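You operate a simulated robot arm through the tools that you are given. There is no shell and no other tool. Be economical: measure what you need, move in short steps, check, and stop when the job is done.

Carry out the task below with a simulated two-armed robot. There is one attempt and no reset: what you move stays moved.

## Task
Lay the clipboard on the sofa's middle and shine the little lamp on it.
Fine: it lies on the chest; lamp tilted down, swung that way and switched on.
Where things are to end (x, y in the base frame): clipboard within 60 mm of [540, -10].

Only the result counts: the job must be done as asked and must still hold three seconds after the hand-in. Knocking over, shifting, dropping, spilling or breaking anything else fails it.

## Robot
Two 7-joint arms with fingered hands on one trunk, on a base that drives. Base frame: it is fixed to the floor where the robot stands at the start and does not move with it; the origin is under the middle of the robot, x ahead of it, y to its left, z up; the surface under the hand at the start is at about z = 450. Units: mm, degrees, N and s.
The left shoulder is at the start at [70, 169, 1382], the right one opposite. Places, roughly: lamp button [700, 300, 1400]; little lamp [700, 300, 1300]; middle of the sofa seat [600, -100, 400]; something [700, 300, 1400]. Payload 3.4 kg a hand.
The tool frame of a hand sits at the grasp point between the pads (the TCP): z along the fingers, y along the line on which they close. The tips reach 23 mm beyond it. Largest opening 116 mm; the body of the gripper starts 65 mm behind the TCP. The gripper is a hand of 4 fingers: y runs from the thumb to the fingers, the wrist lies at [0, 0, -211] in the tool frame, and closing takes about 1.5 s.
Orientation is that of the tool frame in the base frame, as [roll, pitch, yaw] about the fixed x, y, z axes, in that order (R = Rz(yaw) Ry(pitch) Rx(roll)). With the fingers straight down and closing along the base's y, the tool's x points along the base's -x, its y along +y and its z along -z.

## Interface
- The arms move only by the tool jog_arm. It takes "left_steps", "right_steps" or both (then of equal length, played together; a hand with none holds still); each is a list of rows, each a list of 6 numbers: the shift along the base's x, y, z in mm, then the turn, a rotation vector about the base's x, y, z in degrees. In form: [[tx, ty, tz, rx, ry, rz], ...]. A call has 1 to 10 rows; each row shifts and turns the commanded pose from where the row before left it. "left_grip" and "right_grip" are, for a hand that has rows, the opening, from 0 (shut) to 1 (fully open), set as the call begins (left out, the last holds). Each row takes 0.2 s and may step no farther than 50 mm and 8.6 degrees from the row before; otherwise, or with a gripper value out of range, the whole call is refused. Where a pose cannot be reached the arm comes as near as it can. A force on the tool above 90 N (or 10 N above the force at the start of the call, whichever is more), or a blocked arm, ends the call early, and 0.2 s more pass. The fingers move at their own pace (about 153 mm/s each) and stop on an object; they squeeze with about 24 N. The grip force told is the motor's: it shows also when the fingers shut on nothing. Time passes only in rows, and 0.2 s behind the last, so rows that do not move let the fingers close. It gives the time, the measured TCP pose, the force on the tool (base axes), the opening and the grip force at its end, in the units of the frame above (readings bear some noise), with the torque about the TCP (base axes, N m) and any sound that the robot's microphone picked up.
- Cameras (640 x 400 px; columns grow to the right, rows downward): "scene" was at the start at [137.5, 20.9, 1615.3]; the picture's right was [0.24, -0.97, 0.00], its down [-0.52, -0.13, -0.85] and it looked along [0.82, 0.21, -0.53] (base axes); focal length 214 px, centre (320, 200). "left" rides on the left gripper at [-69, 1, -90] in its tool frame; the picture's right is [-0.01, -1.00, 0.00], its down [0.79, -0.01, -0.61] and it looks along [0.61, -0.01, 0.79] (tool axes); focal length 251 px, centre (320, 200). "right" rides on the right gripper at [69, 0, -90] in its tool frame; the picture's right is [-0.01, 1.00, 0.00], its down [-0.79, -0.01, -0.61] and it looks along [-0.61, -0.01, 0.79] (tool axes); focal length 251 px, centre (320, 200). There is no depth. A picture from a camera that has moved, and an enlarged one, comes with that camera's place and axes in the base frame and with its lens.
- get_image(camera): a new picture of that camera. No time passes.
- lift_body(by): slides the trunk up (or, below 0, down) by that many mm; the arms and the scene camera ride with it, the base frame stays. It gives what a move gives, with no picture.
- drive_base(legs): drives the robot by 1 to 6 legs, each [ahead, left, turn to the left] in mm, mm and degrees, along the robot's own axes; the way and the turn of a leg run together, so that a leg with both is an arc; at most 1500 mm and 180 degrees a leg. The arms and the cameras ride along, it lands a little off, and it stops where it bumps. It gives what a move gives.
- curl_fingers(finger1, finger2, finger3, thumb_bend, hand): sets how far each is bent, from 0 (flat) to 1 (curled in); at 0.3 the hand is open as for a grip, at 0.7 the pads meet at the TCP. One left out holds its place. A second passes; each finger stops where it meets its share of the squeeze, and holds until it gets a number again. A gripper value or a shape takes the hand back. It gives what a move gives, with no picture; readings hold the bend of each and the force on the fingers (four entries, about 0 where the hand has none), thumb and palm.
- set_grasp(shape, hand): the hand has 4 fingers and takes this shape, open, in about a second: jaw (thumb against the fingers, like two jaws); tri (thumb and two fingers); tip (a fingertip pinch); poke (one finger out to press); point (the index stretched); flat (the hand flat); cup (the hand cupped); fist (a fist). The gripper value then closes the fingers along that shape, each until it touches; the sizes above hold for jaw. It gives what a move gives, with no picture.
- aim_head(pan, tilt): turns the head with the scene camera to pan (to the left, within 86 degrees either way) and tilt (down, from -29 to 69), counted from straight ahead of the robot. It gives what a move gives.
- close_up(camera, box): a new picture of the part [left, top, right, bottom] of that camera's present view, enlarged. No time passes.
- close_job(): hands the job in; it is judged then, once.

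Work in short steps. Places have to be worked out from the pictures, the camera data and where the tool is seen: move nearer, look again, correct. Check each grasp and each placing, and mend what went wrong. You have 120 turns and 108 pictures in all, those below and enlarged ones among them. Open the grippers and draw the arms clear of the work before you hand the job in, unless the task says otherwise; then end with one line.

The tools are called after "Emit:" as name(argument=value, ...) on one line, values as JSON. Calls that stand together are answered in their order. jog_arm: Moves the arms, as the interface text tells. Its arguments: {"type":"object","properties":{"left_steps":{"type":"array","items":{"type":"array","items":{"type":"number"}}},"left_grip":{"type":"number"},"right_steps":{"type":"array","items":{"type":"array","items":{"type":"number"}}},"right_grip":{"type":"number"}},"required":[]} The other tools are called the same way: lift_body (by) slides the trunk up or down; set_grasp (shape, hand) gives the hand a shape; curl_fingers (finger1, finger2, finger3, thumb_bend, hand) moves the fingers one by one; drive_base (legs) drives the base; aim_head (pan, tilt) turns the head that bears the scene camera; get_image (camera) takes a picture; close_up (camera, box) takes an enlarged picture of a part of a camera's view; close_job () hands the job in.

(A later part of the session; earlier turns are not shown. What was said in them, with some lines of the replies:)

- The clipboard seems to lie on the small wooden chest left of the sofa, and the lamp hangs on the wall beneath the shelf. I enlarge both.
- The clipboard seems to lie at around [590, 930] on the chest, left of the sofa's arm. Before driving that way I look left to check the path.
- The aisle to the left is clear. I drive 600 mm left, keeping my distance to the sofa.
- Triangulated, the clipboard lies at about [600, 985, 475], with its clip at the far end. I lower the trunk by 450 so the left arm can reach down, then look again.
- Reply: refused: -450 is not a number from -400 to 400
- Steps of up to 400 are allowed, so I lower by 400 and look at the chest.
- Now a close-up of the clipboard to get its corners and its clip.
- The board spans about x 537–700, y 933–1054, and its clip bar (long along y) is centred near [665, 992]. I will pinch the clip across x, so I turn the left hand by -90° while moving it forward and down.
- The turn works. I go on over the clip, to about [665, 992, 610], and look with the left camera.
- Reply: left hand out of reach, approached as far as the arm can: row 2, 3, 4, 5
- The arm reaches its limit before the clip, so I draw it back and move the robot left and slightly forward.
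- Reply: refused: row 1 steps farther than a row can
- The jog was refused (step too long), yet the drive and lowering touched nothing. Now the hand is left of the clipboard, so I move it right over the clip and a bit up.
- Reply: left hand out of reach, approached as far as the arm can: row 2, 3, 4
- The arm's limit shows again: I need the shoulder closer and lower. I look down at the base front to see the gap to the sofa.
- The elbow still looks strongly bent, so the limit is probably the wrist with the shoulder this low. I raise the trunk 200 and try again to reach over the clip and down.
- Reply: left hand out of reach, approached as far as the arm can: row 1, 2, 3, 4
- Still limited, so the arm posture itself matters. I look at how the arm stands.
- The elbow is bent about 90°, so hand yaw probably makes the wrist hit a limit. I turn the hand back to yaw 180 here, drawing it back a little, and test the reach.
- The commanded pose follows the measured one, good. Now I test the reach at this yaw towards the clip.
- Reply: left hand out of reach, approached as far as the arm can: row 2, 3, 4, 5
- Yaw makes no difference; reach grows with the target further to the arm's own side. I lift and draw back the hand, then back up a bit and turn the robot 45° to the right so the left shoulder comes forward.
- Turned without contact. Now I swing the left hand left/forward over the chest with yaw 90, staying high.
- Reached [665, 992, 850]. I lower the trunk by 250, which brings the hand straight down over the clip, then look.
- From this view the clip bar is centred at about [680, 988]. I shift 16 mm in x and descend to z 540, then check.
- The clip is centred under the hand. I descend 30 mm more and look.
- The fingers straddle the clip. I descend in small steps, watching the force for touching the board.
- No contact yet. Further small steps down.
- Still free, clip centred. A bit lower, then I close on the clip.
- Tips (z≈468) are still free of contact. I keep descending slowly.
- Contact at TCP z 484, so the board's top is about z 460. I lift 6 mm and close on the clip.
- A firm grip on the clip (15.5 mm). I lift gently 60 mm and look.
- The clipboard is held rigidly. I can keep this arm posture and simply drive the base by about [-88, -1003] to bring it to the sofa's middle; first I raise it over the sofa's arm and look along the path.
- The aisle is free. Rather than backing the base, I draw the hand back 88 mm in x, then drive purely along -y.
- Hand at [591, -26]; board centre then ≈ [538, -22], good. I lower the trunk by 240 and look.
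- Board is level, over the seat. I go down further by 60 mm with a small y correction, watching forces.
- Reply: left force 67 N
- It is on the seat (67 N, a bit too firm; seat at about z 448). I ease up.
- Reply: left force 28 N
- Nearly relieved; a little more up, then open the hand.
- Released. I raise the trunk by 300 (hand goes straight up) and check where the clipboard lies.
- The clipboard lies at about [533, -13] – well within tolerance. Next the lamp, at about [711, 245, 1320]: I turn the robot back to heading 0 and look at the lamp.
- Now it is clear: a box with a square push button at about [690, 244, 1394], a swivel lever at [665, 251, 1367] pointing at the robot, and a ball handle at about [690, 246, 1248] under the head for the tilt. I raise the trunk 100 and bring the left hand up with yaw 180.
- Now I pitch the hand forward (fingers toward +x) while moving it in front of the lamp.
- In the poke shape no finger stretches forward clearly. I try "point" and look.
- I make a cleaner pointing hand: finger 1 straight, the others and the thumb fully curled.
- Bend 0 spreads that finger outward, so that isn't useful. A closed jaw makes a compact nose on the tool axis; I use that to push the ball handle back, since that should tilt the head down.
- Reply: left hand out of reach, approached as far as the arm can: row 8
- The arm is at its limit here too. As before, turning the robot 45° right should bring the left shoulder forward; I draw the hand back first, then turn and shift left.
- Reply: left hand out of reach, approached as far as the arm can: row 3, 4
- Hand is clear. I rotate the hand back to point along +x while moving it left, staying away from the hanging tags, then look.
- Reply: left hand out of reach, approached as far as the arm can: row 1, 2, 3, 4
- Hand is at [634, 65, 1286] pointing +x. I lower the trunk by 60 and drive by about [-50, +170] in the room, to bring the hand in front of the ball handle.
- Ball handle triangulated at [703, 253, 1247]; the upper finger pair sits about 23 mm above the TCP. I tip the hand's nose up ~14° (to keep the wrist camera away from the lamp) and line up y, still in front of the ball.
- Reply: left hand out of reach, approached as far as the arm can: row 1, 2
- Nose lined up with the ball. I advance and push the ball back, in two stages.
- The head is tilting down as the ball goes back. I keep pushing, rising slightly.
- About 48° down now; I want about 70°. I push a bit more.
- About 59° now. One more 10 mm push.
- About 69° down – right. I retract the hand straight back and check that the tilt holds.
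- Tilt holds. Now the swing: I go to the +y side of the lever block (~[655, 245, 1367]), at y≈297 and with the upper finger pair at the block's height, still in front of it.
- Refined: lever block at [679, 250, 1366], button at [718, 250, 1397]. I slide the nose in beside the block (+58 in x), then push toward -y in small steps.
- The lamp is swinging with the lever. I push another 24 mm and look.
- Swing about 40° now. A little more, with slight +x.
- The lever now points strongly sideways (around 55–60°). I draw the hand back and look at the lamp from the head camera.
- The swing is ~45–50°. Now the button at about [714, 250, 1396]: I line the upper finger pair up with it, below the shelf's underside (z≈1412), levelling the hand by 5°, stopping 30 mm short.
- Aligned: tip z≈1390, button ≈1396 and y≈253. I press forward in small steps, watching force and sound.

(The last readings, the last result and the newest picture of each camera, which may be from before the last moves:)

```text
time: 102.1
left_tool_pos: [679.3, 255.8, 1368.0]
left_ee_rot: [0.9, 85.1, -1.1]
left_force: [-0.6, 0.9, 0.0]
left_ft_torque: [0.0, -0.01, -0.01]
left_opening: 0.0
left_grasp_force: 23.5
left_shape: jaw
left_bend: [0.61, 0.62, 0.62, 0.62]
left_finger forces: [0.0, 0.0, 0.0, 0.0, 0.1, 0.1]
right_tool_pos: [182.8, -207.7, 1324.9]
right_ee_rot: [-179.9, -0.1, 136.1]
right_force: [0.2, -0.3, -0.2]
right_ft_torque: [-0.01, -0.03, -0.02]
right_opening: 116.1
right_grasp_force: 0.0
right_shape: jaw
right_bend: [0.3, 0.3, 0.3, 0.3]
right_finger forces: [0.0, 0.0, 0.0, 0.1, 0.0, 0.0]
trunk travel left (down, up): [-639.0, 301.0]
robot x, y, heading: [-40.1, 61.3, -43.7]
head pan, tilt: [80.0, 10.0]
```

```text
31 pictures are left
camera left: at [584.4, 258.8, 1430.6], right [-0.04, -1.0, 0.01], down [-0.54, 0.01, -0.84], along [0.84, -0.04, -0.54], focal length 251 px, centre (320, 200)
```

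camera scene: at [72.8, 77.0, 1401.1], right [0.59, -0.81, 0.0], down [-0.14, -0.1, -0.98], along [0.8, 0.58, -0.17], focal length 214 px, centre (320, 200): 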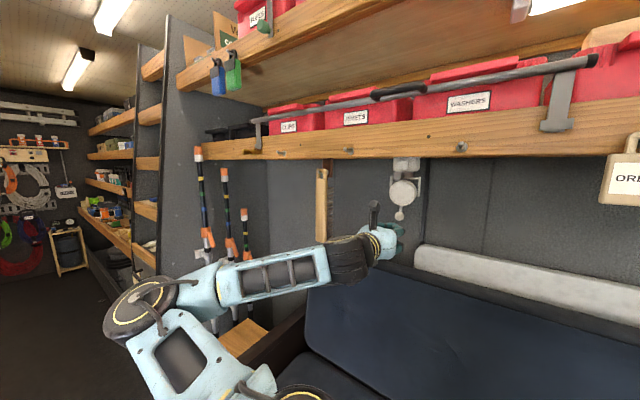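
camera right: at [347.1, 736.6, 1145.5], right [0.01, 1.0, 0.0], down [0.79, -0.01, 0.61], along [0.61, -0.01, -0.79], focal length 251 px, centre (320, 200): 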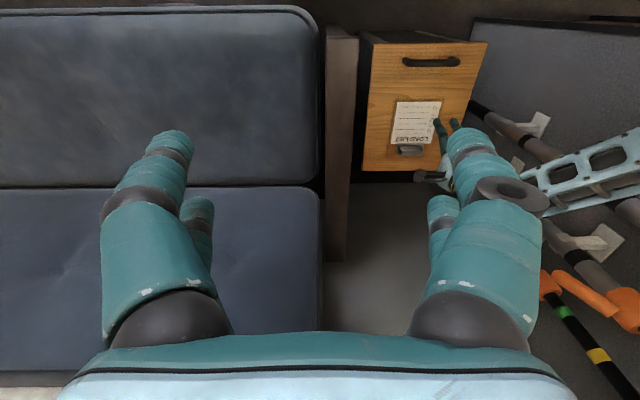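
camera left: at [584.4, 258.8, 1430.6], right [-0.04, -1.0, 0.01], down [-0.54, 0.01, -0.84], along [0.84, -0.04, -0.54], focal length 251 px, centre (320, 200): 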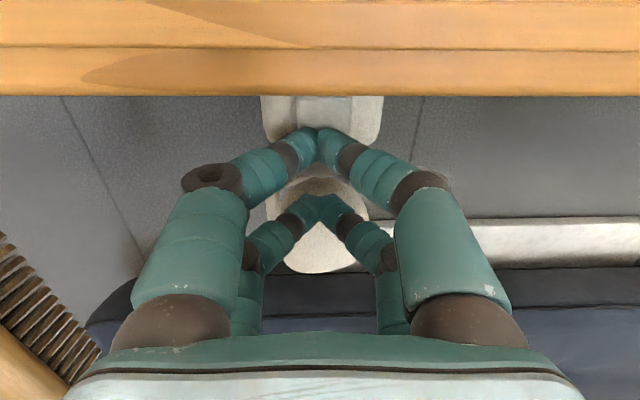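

No contact yet (TCP x 679). I press on in small steps.

Emit:
jog_arm(left_steps=[[5, -1, 0, 0, 0, 0], [5, -1, 0, 0, 0, 0]])

Emit:
close_up(camera="scene", box=[360, 140, 440, 220])

```text
time: 102.7
left_tool_pos: [687.4, 254.5, 1370.3]
left_ee_rot: [0.9, 84.9, -1.2]
left_force: [-4.9, 1.6, -1.9]
left_ft_torque: [-0.04, -0.05, 0.05]
left_opening: 0.0
left_grasp_force: 24.2
left_shape: jaw
left_bend: [0.62, 0.62, 0.62, 0.62]
left_finger forces: [0.1, 0.0, 0.1, 0.0, 0.0, 0.1]
right_tool_pos: [181.2, -207.4, 1325.0]
right_ee_rot: [179.8, 0.0, 136.3]
right_force: [-0.2, 0.2, 0.6]
right_ft_torque: [0.02, 0.0, -0.04]
right_opening: 116.2
right_grasp_force: 0.1
right_shape: jaw
right_bend: [0.3, 0.3, 0.3, 0.3]
right_finger forces: [0.0, 0.0, 0.1, 0.1, 0.1, 0.1]
trunk travel left (down, up): [-639.0, 301.0]
robot x, y, heading: [-40.8, 57.6, -43.9]
head pan, tilt: [80.0, 10.0]
heard: click
```

```text
5.00 times, centred on (400, 180) of scene
camera zoom: at [69.8, 78.7, 1401.3], right [0.59, -0.81, 0.0], down [-0.14, -0.1, -0.99], along [0.8, 0.58, -0.17], focal length 1072 px, centre (-80, 300)
```

zoom: 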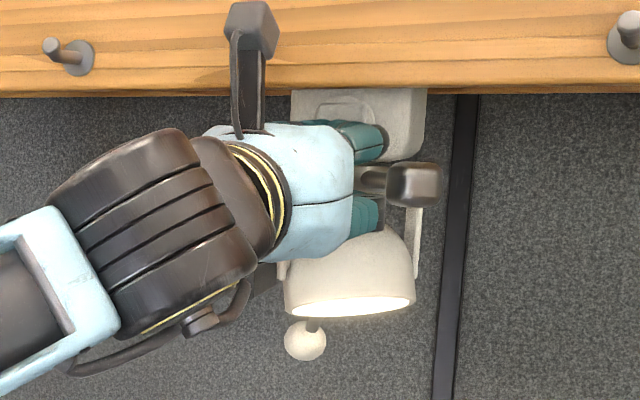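

Click heard and the lens is now glowing: the lamp is on. I retract straight back and check the lamp and its light spot.

Emit:
jog_arm(left_steps=[[-12, 0, -1, 0, 0, 0], [-25, 0, -1, 0, 0, 0], [-35, 0, 0, 0, 0, 0], [-35, 0, 0, 0, 0, 0]])

Emit:
close_up(camera="scene", box=[360, 140, 440, 220])

Emit:
aim_head(pan=50, tilt=50)

Emit:
get_image(camera="scene")

```text
time: 103.7
left_tool_pos: [578.8, 257.2, 1366.8]
left_ee_rot: [0.4, 85.0, -1.7]
left_force: [0.5, 0.0, 0.2]
left_ft_torque: [-0.01, -0.02, 0.0]
left_opening: 0.2
left_grasp_force: 24.4
left_shape: jaw
left_bend: [0.62, 0.62, 0.62, 0.62]
left_finger forces: [0.0, 0.0, 0.0, 0.0, 0.0, 0.0]
right_tool_pos: [181.8, -207.0, 1326.5]
right_ee_rot: [179.9, 0.2, 136.1]
right_force: [0.0, 0.4, 0.1]
right_ft_torque: [0.03, 0.0, 0.02]
right_opening: 116.1
right_grasp_force: 0.1
right_shape: jaw
right_bend: [0.3, 0.3, 0.3, 0.3]
right_finger forces: [0.0, 0.0, 0.0, 0.1, 0.0, 0.1]
trunk travel left (down, up): [-639.0, 301.0]
robot x, y, heading: [-41.0, 56.5, -44.1]
head pan, tilt: [80.0, 10.0]
```

```text
5.00 times, centred on (400, 180) of scene
camera zoom: at [70.9, 78.7, 1401.3], right [0.59, -0.81, 0.0], down [-0.14, -0.1, -0.98], along [0.8, 0.58, -0.17], focal length 1072 px, centre (-80, 300)
```

zoom: 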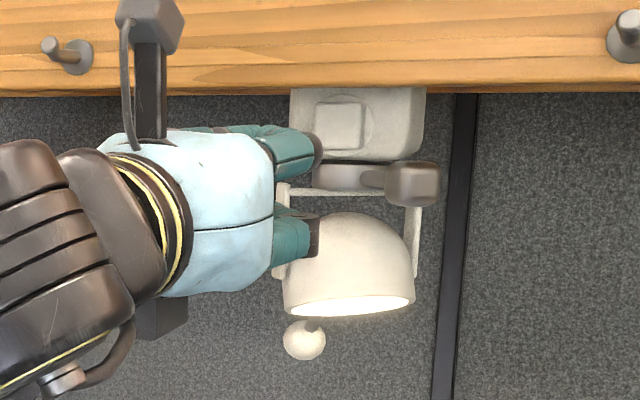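

```text
time: 104.8
left_tool_pos: [581.9, 256.8, 1368.2]
left_ee_rot: [0.9, 85.1, -1.1]
left_force: [-0.2, -0.6, 1.1]
left_ft_torque: [-0.01, -0.01, -0.04]
left_opening: 0.0
left_grasp_force: 24.2
left_shape: jaw
left_bend: [0.62, 0.62, 0.62, 0.62]
left_finger forces: [0.1, 0.0, 0.0, 0.0, 0.1, 0.1]
right_tool_pos: [185.2, -206.5, 1325.6]
right_ee_rot: [180.0, 0.0, 136.2]
right_force: [0.1, 0.6, 0.1]
right_ft_torque: [0.0, -0.05, 0.01]
right_opening: 116.0
right_grasp_force: 0.1
right_shape: jaw
right_bend: [0.3, 0.3, 0.3, 0.3]
right_finger forces: [0.0, 0.0, 0.0, 0.0, 0.0, 0.0]
trunk travel left (down, up): [-639.0, 301.0]
robot x, y, heading: [-39.3, 60.8, -43.8]
head pan, tilt: [50.0, 50.0]
```

```text
28 pictures are left
camera scene: at [73.8, 31.9, 1339.4], right [0.11, -0.99, 0.0], down [-0.76, -0.08, -0.64], along [0.64, 0.07, -0.77], focal length 214 px, centre (320, 200)
```

scene: 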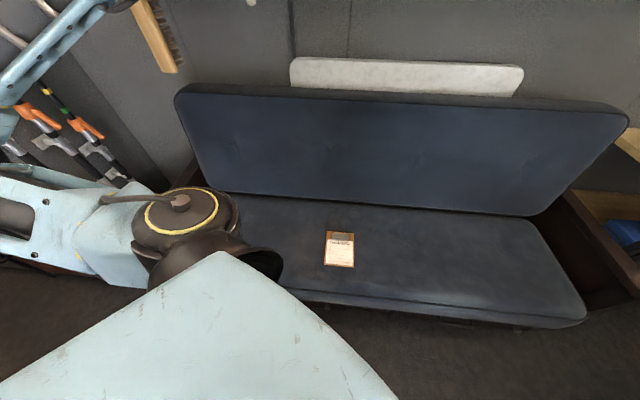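

The clipboard lies fine at [537, -7]. To judge the lamp's direction better I lower the hand out of the way and zoom on the lamp.

Emit:
jog_arm(left_steps=[[0, 0, -35, 0, 0, 0], [0, 0, -35, 0, 0, 0], [0, 0, -35, 0, 0, 0], [0, 0, -35, 0, 0, 0]])

Emit:
aim_head(pan=65, tilt=5)

Emit:
get_image(camera="scene")

Emit:
get_image(camera="left")

```text
time: 105.8
left_tool_pos: [589.0, 258.6, 1228.9]
left_ee_rot: [0.7, 85.1, -1.4]
left_force: [0.1, -0.3, -0.5]
left_ft_torque: [-0.02, -0.01, 0.01]
left_opening: 0.0
left_grasp_force: 24.7
left_shape: jaw
left_bend: [0.62, 0.62, 0.62, 0.62]
left_finger forces: [0.0, 0.0, 0.1, 0.0, 0.0, 0.0]
left hand out of reach, approached as far as the arm can: row 4
right_tool_pos: [184.6, -206.4, 1323.7]
right_ee_rot: [180.0, 0.0, 136.1]
right_force: [0.0, -0.1, 0.1]
right_ft_torque: [-0.04, 0.0, -0.02]
right_opening: 115.9
right_grasp_force: 0.1
right_shape: jaw
right_bend: [0.3, 0.3, 0.3, 0.3]
right_finger forces: [0.0, 0.0, 0.0, 0.0, 0.1, 0.0]
trunk travel left (down, up): [-639.0, 301.0]
robot x, y, heading: [-43.2, 57.9, -43.7]
head pan, tilt: [50.0, 50.0]
```

```text
time: 106.9
left_tool_pos: [589.3, 257.8, 1230.0]
left_ee_rot: [0.9, 85.1, -1.2]
left_force: [0.5, 0.1, 0.3]
left_ft_torque: [0.03, 0.03, -0.01]
left_opening: 0.0
left_grasp_force: 24.7
left_shape: jaw
left_bend: [0.62, 0.62, 0.62, 0.62]
left_finger forces: [0.1, 0.0, 0.1, 0.0, 0.0, 0.0]
right_tool_pos: [183.1, -206.8, 1323.9]
right_ee_rot: [-179.9, 0.1, 136.1]
right_force: [0.5, -0.3, -0.8]
right_ft_torque: [0.01, -0.01, -0.01]
right_opening: 115.7
right_grasp_force: 0.1
right_shape: jaw
right_bend: [0.3, 0.3, 0.3, 0.3]
right_finger forces: [0.0, 0.0, 0.1, 0.0, 0.0, 0.0]
trunk travel left (down, up): [-639.0, 301.0]
robot x, y, heading: [-38.5, 60.6, -43.7]
head pan, tilt: [65.0, 5.0]
```

```text
27 pictures are left
camera scene: at [83.2, 56.7, 1409.1], right [0.36, -0.93, 0.0], down [-0.08, -0.03, -1.0], along [0.93, 0.36, -0.09], focal length 214 px, centre (320, 200)
```

scene: 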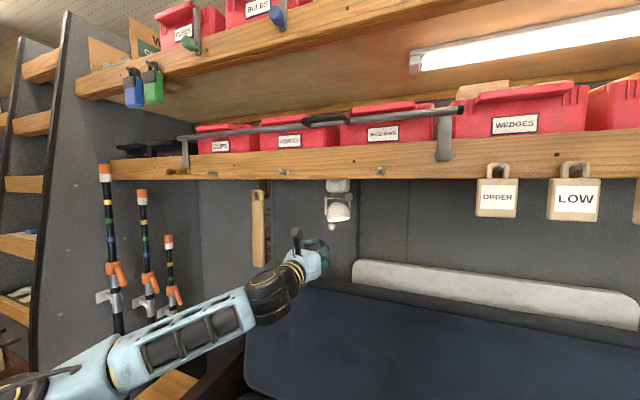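

```text
26 pictures are left
camera left: at [493.4, 262.2, 1292.5], right [-0.04, -1.0, 0.01], down [-0.54, 0.01, -0.84], along [0.84, -0.04, -0.54], focal length 251 px, centre (320, 200)
```

left: 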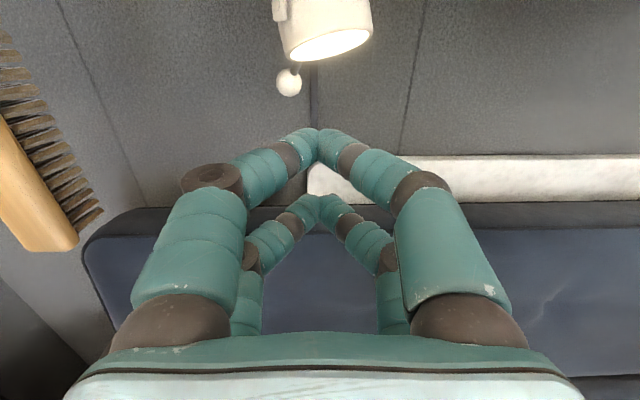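

Emit:
close_up(camera="left", box=[250, 0, 400, 110])

Emit:
close_up(camera="scene", box=[305, 170, 365, 240])

```text
3.64 times, centred on (325, 55) of left
camera zoom: at [493.4, 262.2, 1292.5], right [-0.04, -1.0, 0.01], down [-0.54, 0.01, -0.84], along [0.84, -0.04, -0.54], focal length 914 px, centre (302, 727)
```

zoom: 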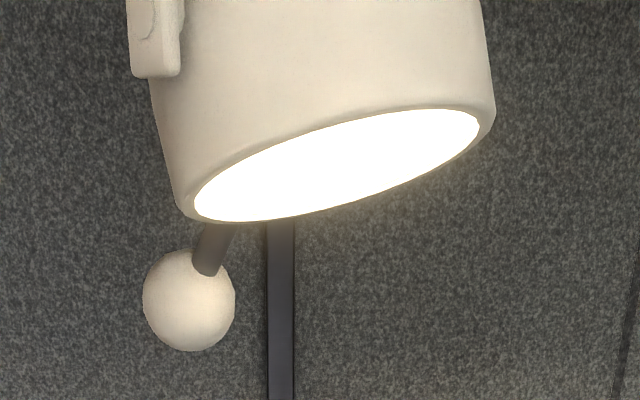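

```text
5.71 times, centred on (335, 205) of scene
camera zoom: at [83.2, 56.7, 1409.1], right [0.36, -0.93, 0.0], down [-0.08, -0.03, -1.0], along [0.93, 0.36, -0.09], focal length 1226 px, centre (234, 171)
```

zoom: 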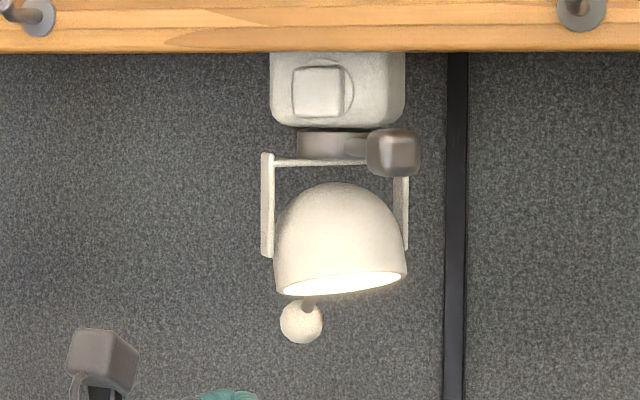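

From the lit ellipse I compute the beam: 70° down, swung ~38°, landing ~75 mm off the clipboard; ideal swing is ~52°. I give the lever another nudge: first back beside it.

Emit:
jog_arm(left_steps=[[0, -4, 35, 0, -5, 0], [0, -4, 35, 0, 0, 0], [0, -4, 34, 0, 0, 0], [20, 0, 0, 0, 0, 0], [20, 0, 0, 0, 0, 0], [20, 0, 0, 0, 0, 0]])

Emit:
get_image(camera="left")

```text
time: 108.3
left_tool_pos: [651.2, 244.0, 1335.6]
left_ee_rot: [1.5, 80.1, -0.5]
left_force: [-0.9, -0.6, -0.2]
left_ft_torque: [-0.02, 0.0, 0.01]
left_opening: 0.0
left_grasp_force: 24.3
left_shape: jaw
left_bend: [0.62, 0.62, 0.62, 0.62]
left_finger forces: [0.0, 0.0, 0.1, 0.1, 0.0, 0.0]
right_tool_pos: [182.8, -207.2, 1325.2]
right_ee_rot: [-179.9, 0.0, 136.1]
right_force: [0.2, 0.1, 1.1]
right_ft_torque: [-0.02, -0.03, 0.01]
right_opening: 115.8
right_grasp_force: 0.1
right_shape: jaw
right_bend: [0.3, 0.3, 0.3, 0.3]
right_finger forces: [0.0, 0.0, 0.1, 0.0, 0.0, 0.0]
trunk travel left (down, up): [-639.0, 301.0]
robot x, y, heading: [-40.7, 59.5, -43.9]
head pan, tilt: [65.0, 5.0]
```

```text
23 pictures are left
camera left: at [550.7, 247.8, 1389.6], right [-0.04, -1.0, 0.0], down [-0.46, 0.01, -0.89], along [0.89, -0.04, -0.46], focal length 251 px, centre (320, 200)
```

left: 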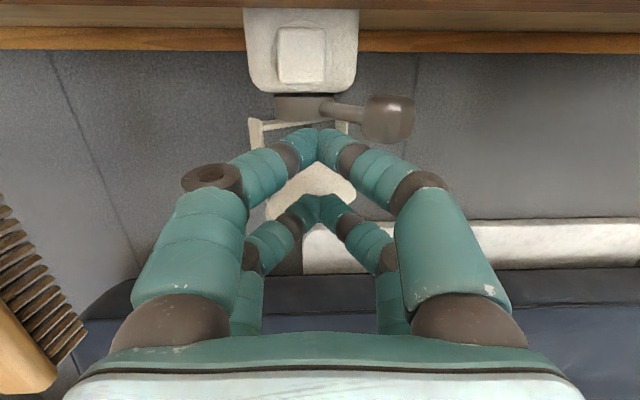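

Positioned beside the lever. Now I push along (+x, -y) to about [671, 212].

Emit:
jog_arm(left_steps=[[6, -8, 0, 0, 0, 0], [5, -8, 0, 0, 0, 0], [5, -8, 0, 0, 0, 0], [4, -7, 0, 0, 0, 0]])

Emit:
get_image(camera="left")

```text
time: 109.3
left_tool_pos: [669.5, 213.1, 1334.4]
left_ee_rot: [1.5, 80.1, -0.6]
left_force: [0.4, 0.0, -0.8]
left_ft_torque: [-0.01, 0.0, -0.01]
left_opening: 0.1
left_grasp_force: 24.1
left_shape: jaw
left_bend: [0.62, 0.62, 0.62, 0.62]
left_finger forces: [0.1, 0.0, 0.0, 0.1, 0.1, 0.1]
right_tool_pos: [184.2, -207.5, 1325.2]
right_ee_rot: [-180.0, -0.1, 136.2]
right_force: [0.4, -0.4, 0.1]
right_ft_torque: [-0.02, 0.03, -0.04]
right_opening: 116.0
right_grasp_force: 0.0
right_shape: jaw
right_bend: [0.3, 0.3, 0.3, 0.3]
right_finger forces: [0.1, 0.0, 0.0, 0.0, 0.0, 0.0]
trunk travel left (down, up): [-639.0, 301.0]
robot x, y, heading: [-37.3, 63.2, -44.1]
head pan, tilt: [65.0, 5.0]
```

```text
22 pictures are left
camera left: at [569.7, 216.3, 1388.2], right [-0.04, -1.0, 0.0], down [-0.46, 0.01, -0.89], along [0.89, -0.03, -0.46], focal length 251 px, centre (320, 200)
```

left: 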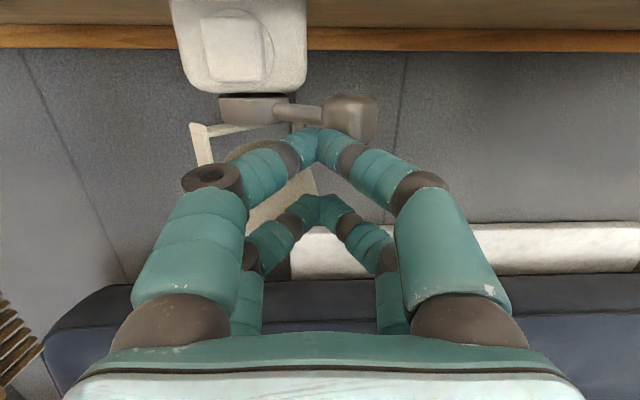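

Lever moved further. I retract, drop the hand, and measure the beam again the same way.

Emit:
jog_arm(left_steps=[[-10, 8, 0, 0, 0, 0], [-25, 12, 0, 0, 0, 0], [-25, 14, 0, 0, 0, 0], [-20, 10, -20, 0, 5, 0], [0, 0, -40, 0, 0, 0], [0, 0, -45, 0, 0, 0]])

Emit:
close_up(camera="left", box=[250, 0, 400, 110])

Emit:
close_up(camera="scene", box=[305, 170, 365, 240])

```text
time: 110.7
left_tool_pos: [587.2, 261.7, 1230.0]
left_ee_rot: [0.9, 85.1, -1.3]
left_force: [-0.7, -0.5, -0.3]
left_ft_torque: [-0.01, -0.03, 0.0]
left_opening: 0.0
left_grasp_force: 24.3
left_shape: jaw
left_bend: [0.62, 0.62, 0.62, 0.62]
left_finger forces: [0.0, 0.0, 0.1, 0.1, 0.0, 0.0]
right_tool_pos: [184.1, -206.3, 1325.3]
right_ee_rot: [180.0, 0.1, 136.1]
right_force: [0.1, 0.4, 0.1]
right_ft_torque: [0.04, -0.03, 0.0]
right_opening: 116.1
right_grasp_force: 0.1
right_shape: jaw
right_bend: [0.3, 0.3, 0.3, 0.3]
right_finger forces: [0.0, 0.1, 0.1, 0.0, 0.0, 0.1]
trunk travel left (down, up): [-639.0, 301.0]
robot x, y, heading: [-41.8, 59.5, -44.0]
head pan, tilt: [65.0, 5.0]
```

```text
3.64 times, centred on (325, 55) of left
camera zoom: at [492.4, 264.6, 1292.1], right [-0.04, -1.0, 0.01], down [-0.54, 0.01, -0.84], along [0.84, -0.04, -0.54], focal length 914 px, centre (302, 727)
```

zoom: 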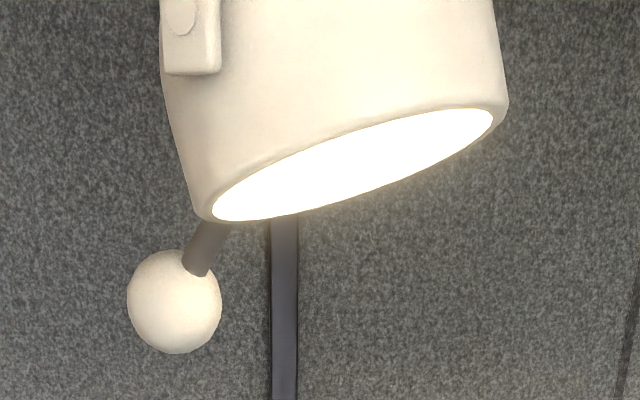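

```text
5.71 times, centred on (335, 205) of scene
camera zoom: at [83.3, 57.4, 1409.2], right [0.36, -0.93, 0.0], down [-0.08, -0.03, -1.0], along [0.93, 0.36, -0.09], focal length 1226 px, centre (234, 171)
```

zoom: 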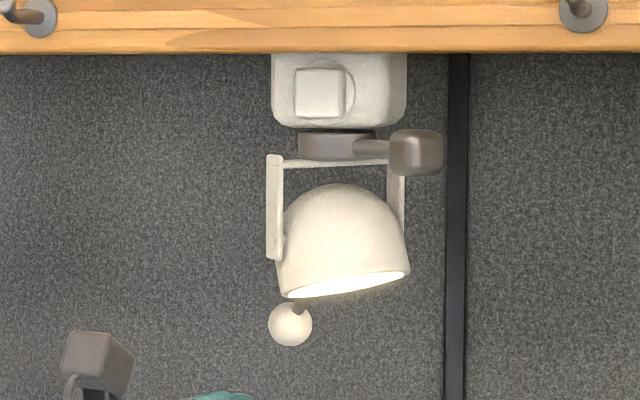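

Beam now: ~45° swing, ~70° down, landing near [520, 25] – within about 37 mm of the clipboard's centre. I open the hand and turn the robot back, which swings the arm clear of lamp and sofa.

Emit:
jog_arm(left_steps=[[-5, 0, 0, 0, 0, 0], [-5, 0, 0, 0, 0, 0], [0, 0, 0, 0, 0, 0], [0, 0, 0, 0, 0, 0], [0, 0, 0, 0, 0, 0]], left_grip=1)

Emit:
drive_base(legs=[[0, 0, 44]])

Emit:
aim_head(pan=5, tilt=30)

Emit:
get_image(camera="scene")

```text
time: 111.9
left_tool_pos: [586.5, 262.1, 1231.7]
left_ee_rot: [1.0, 85.1, -1.1]
left_force: [0.0, -0.3, 0.3]
left_ft_torque: [0.01, -0.02, 0.0]
left_opening: 116.0
left_grasp_force: 0.0
left_shape: jaw
left_bend: [0.3, 0.3, 0.3, 0.3]
left_finger forces: [0.0, 0.0, 0.1, 0.1, 0.0, 0.0]
left hand out of reach, approached as far as the arm can: row 1, 2
right_tool_pos: [182.9, -206.6, 1324.4]
right_ee_rot: [179.9, 0.0, 136.0]
right_force: [0.0, -0.2, 0.4]
right_ft_torque: [0.04, -0.01, 0.0]
right_opening: 115.9
right_grasp_force: 0.0
right_shape: jaw
right_bend: [0.3, 0.3, 0.3, 0.3]
right_finger forces: [0.1, 0.0, 0.0, 0.0, 0.1, 0.1]
trunk travel left (down, up): [-639.0, 301.0]
robot x, y, heading: [-38.3, 60.9, -43.9]
head pan, tilt: [65.0, 5.0]
```

```text
time: 114.3
left_tool_pos: [276.6, 636.4, 1231.4]
left_ee_rot: [1.0, 85.1, 42.1]
left_force: [0.2, -0.6, -0.1]
left_ft_torque: [-0.04, -0.01, 0.02]
left_opening: 115.8
left_grasp_force: 0.2
left_shape: jaw
left_bend: [0.3, 0.3, 0.3, 0.3]
left_finger forces: [0.0, 0.1, 0.1, 0.0, 0.1, 0.0]
right_tool_pos: [304.9, 17.5, 1324.9]
right_ee_rot: [180.0, 0.0, 179.3]
right_force: [-0.1, 0.7, 0.0]
right_ft_torque: [-0.01, -0.01, -0.04]
right_opening: 116.0
right_grasp_force: 0.1
right_shape: jaw
right_bend: [0.3, 0.3, 0.3, 0.3]
right_finger forces: [0.1, 0.1, 0.1, 0.0, 0.1, 0.0]
trunk travel left (down, up): [-639.0, 301.0]
robot x, y, heading: [-41.4, 59.8, -0.6]
head pan, tilt: [65.0, 5.0]
```

```text
time: 115.6
left_tool_pos: [277.3, 636.1, 1230.4]
left_ee_rot: [0.9, 85.0, 41.9]
left_force: [-1.0, 0.2, 0.2]
left_ft_torque: [-0.02, 0.0, -0.01]
left_opening: 116.1
left_grasp_force: 0.1
left_shape: jaw
left_bend: [0.3, 0.3, 0.3, 0.3]
left_finger forces: [0.0, 0.1, 0.0, 0.0, 0.0, 0.0]
right_tool_pos: [305.5, 18.9, 1324.1]
right_ee_rot: [-180.0, 0.0, 179.3]
right_force: [0.3, 0.5, -0.8]
right_ft_torque: [-0.02, -0.02, 0.02]
right_opening: 115.8
right_grasp_force: 0.0
right_shape: jaw
right_bend: [0.3, 0.3, 0.3, 0.3]
right_finger forces: [0.0, 0.0, 0.1, 0.0, 0.1, 0.0]
trunk travel left (down, up): [-639.0, 301.0]
robot x, y, heading: [-40.0, 58.0, -0.5]
head pan, tilt: [5.0, 30.0]
```

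```text
19 pictures are left
camera scene: at [101.5, 64.7, 1368.8], right [0.08, -1.0, 0.0], down [-0.5, -0.04, -0.87], along [0.86, 0.07, -0.5], focal length 214 px, centre (320, 200)
```

scene: 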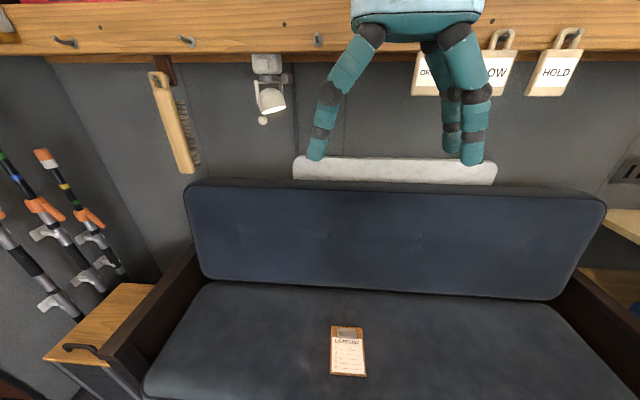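

The clipboard lies face up at about [530, -7]. The lamp is lit, tilted down and swung toward it, nothing else has moved, and both hands are open and clear. I hand in.

Emit:
close_job()

```text
The job is handed in.
```

The clipboard lies face up on the middle of the sofa, about 10 mm from the target. The little lamp is switched on, tilted about 70° down and swung toward it. I judged the aim from the lens, since no light spot shows on the seat; the beam should land about 40 mm from the clipboard's centre.
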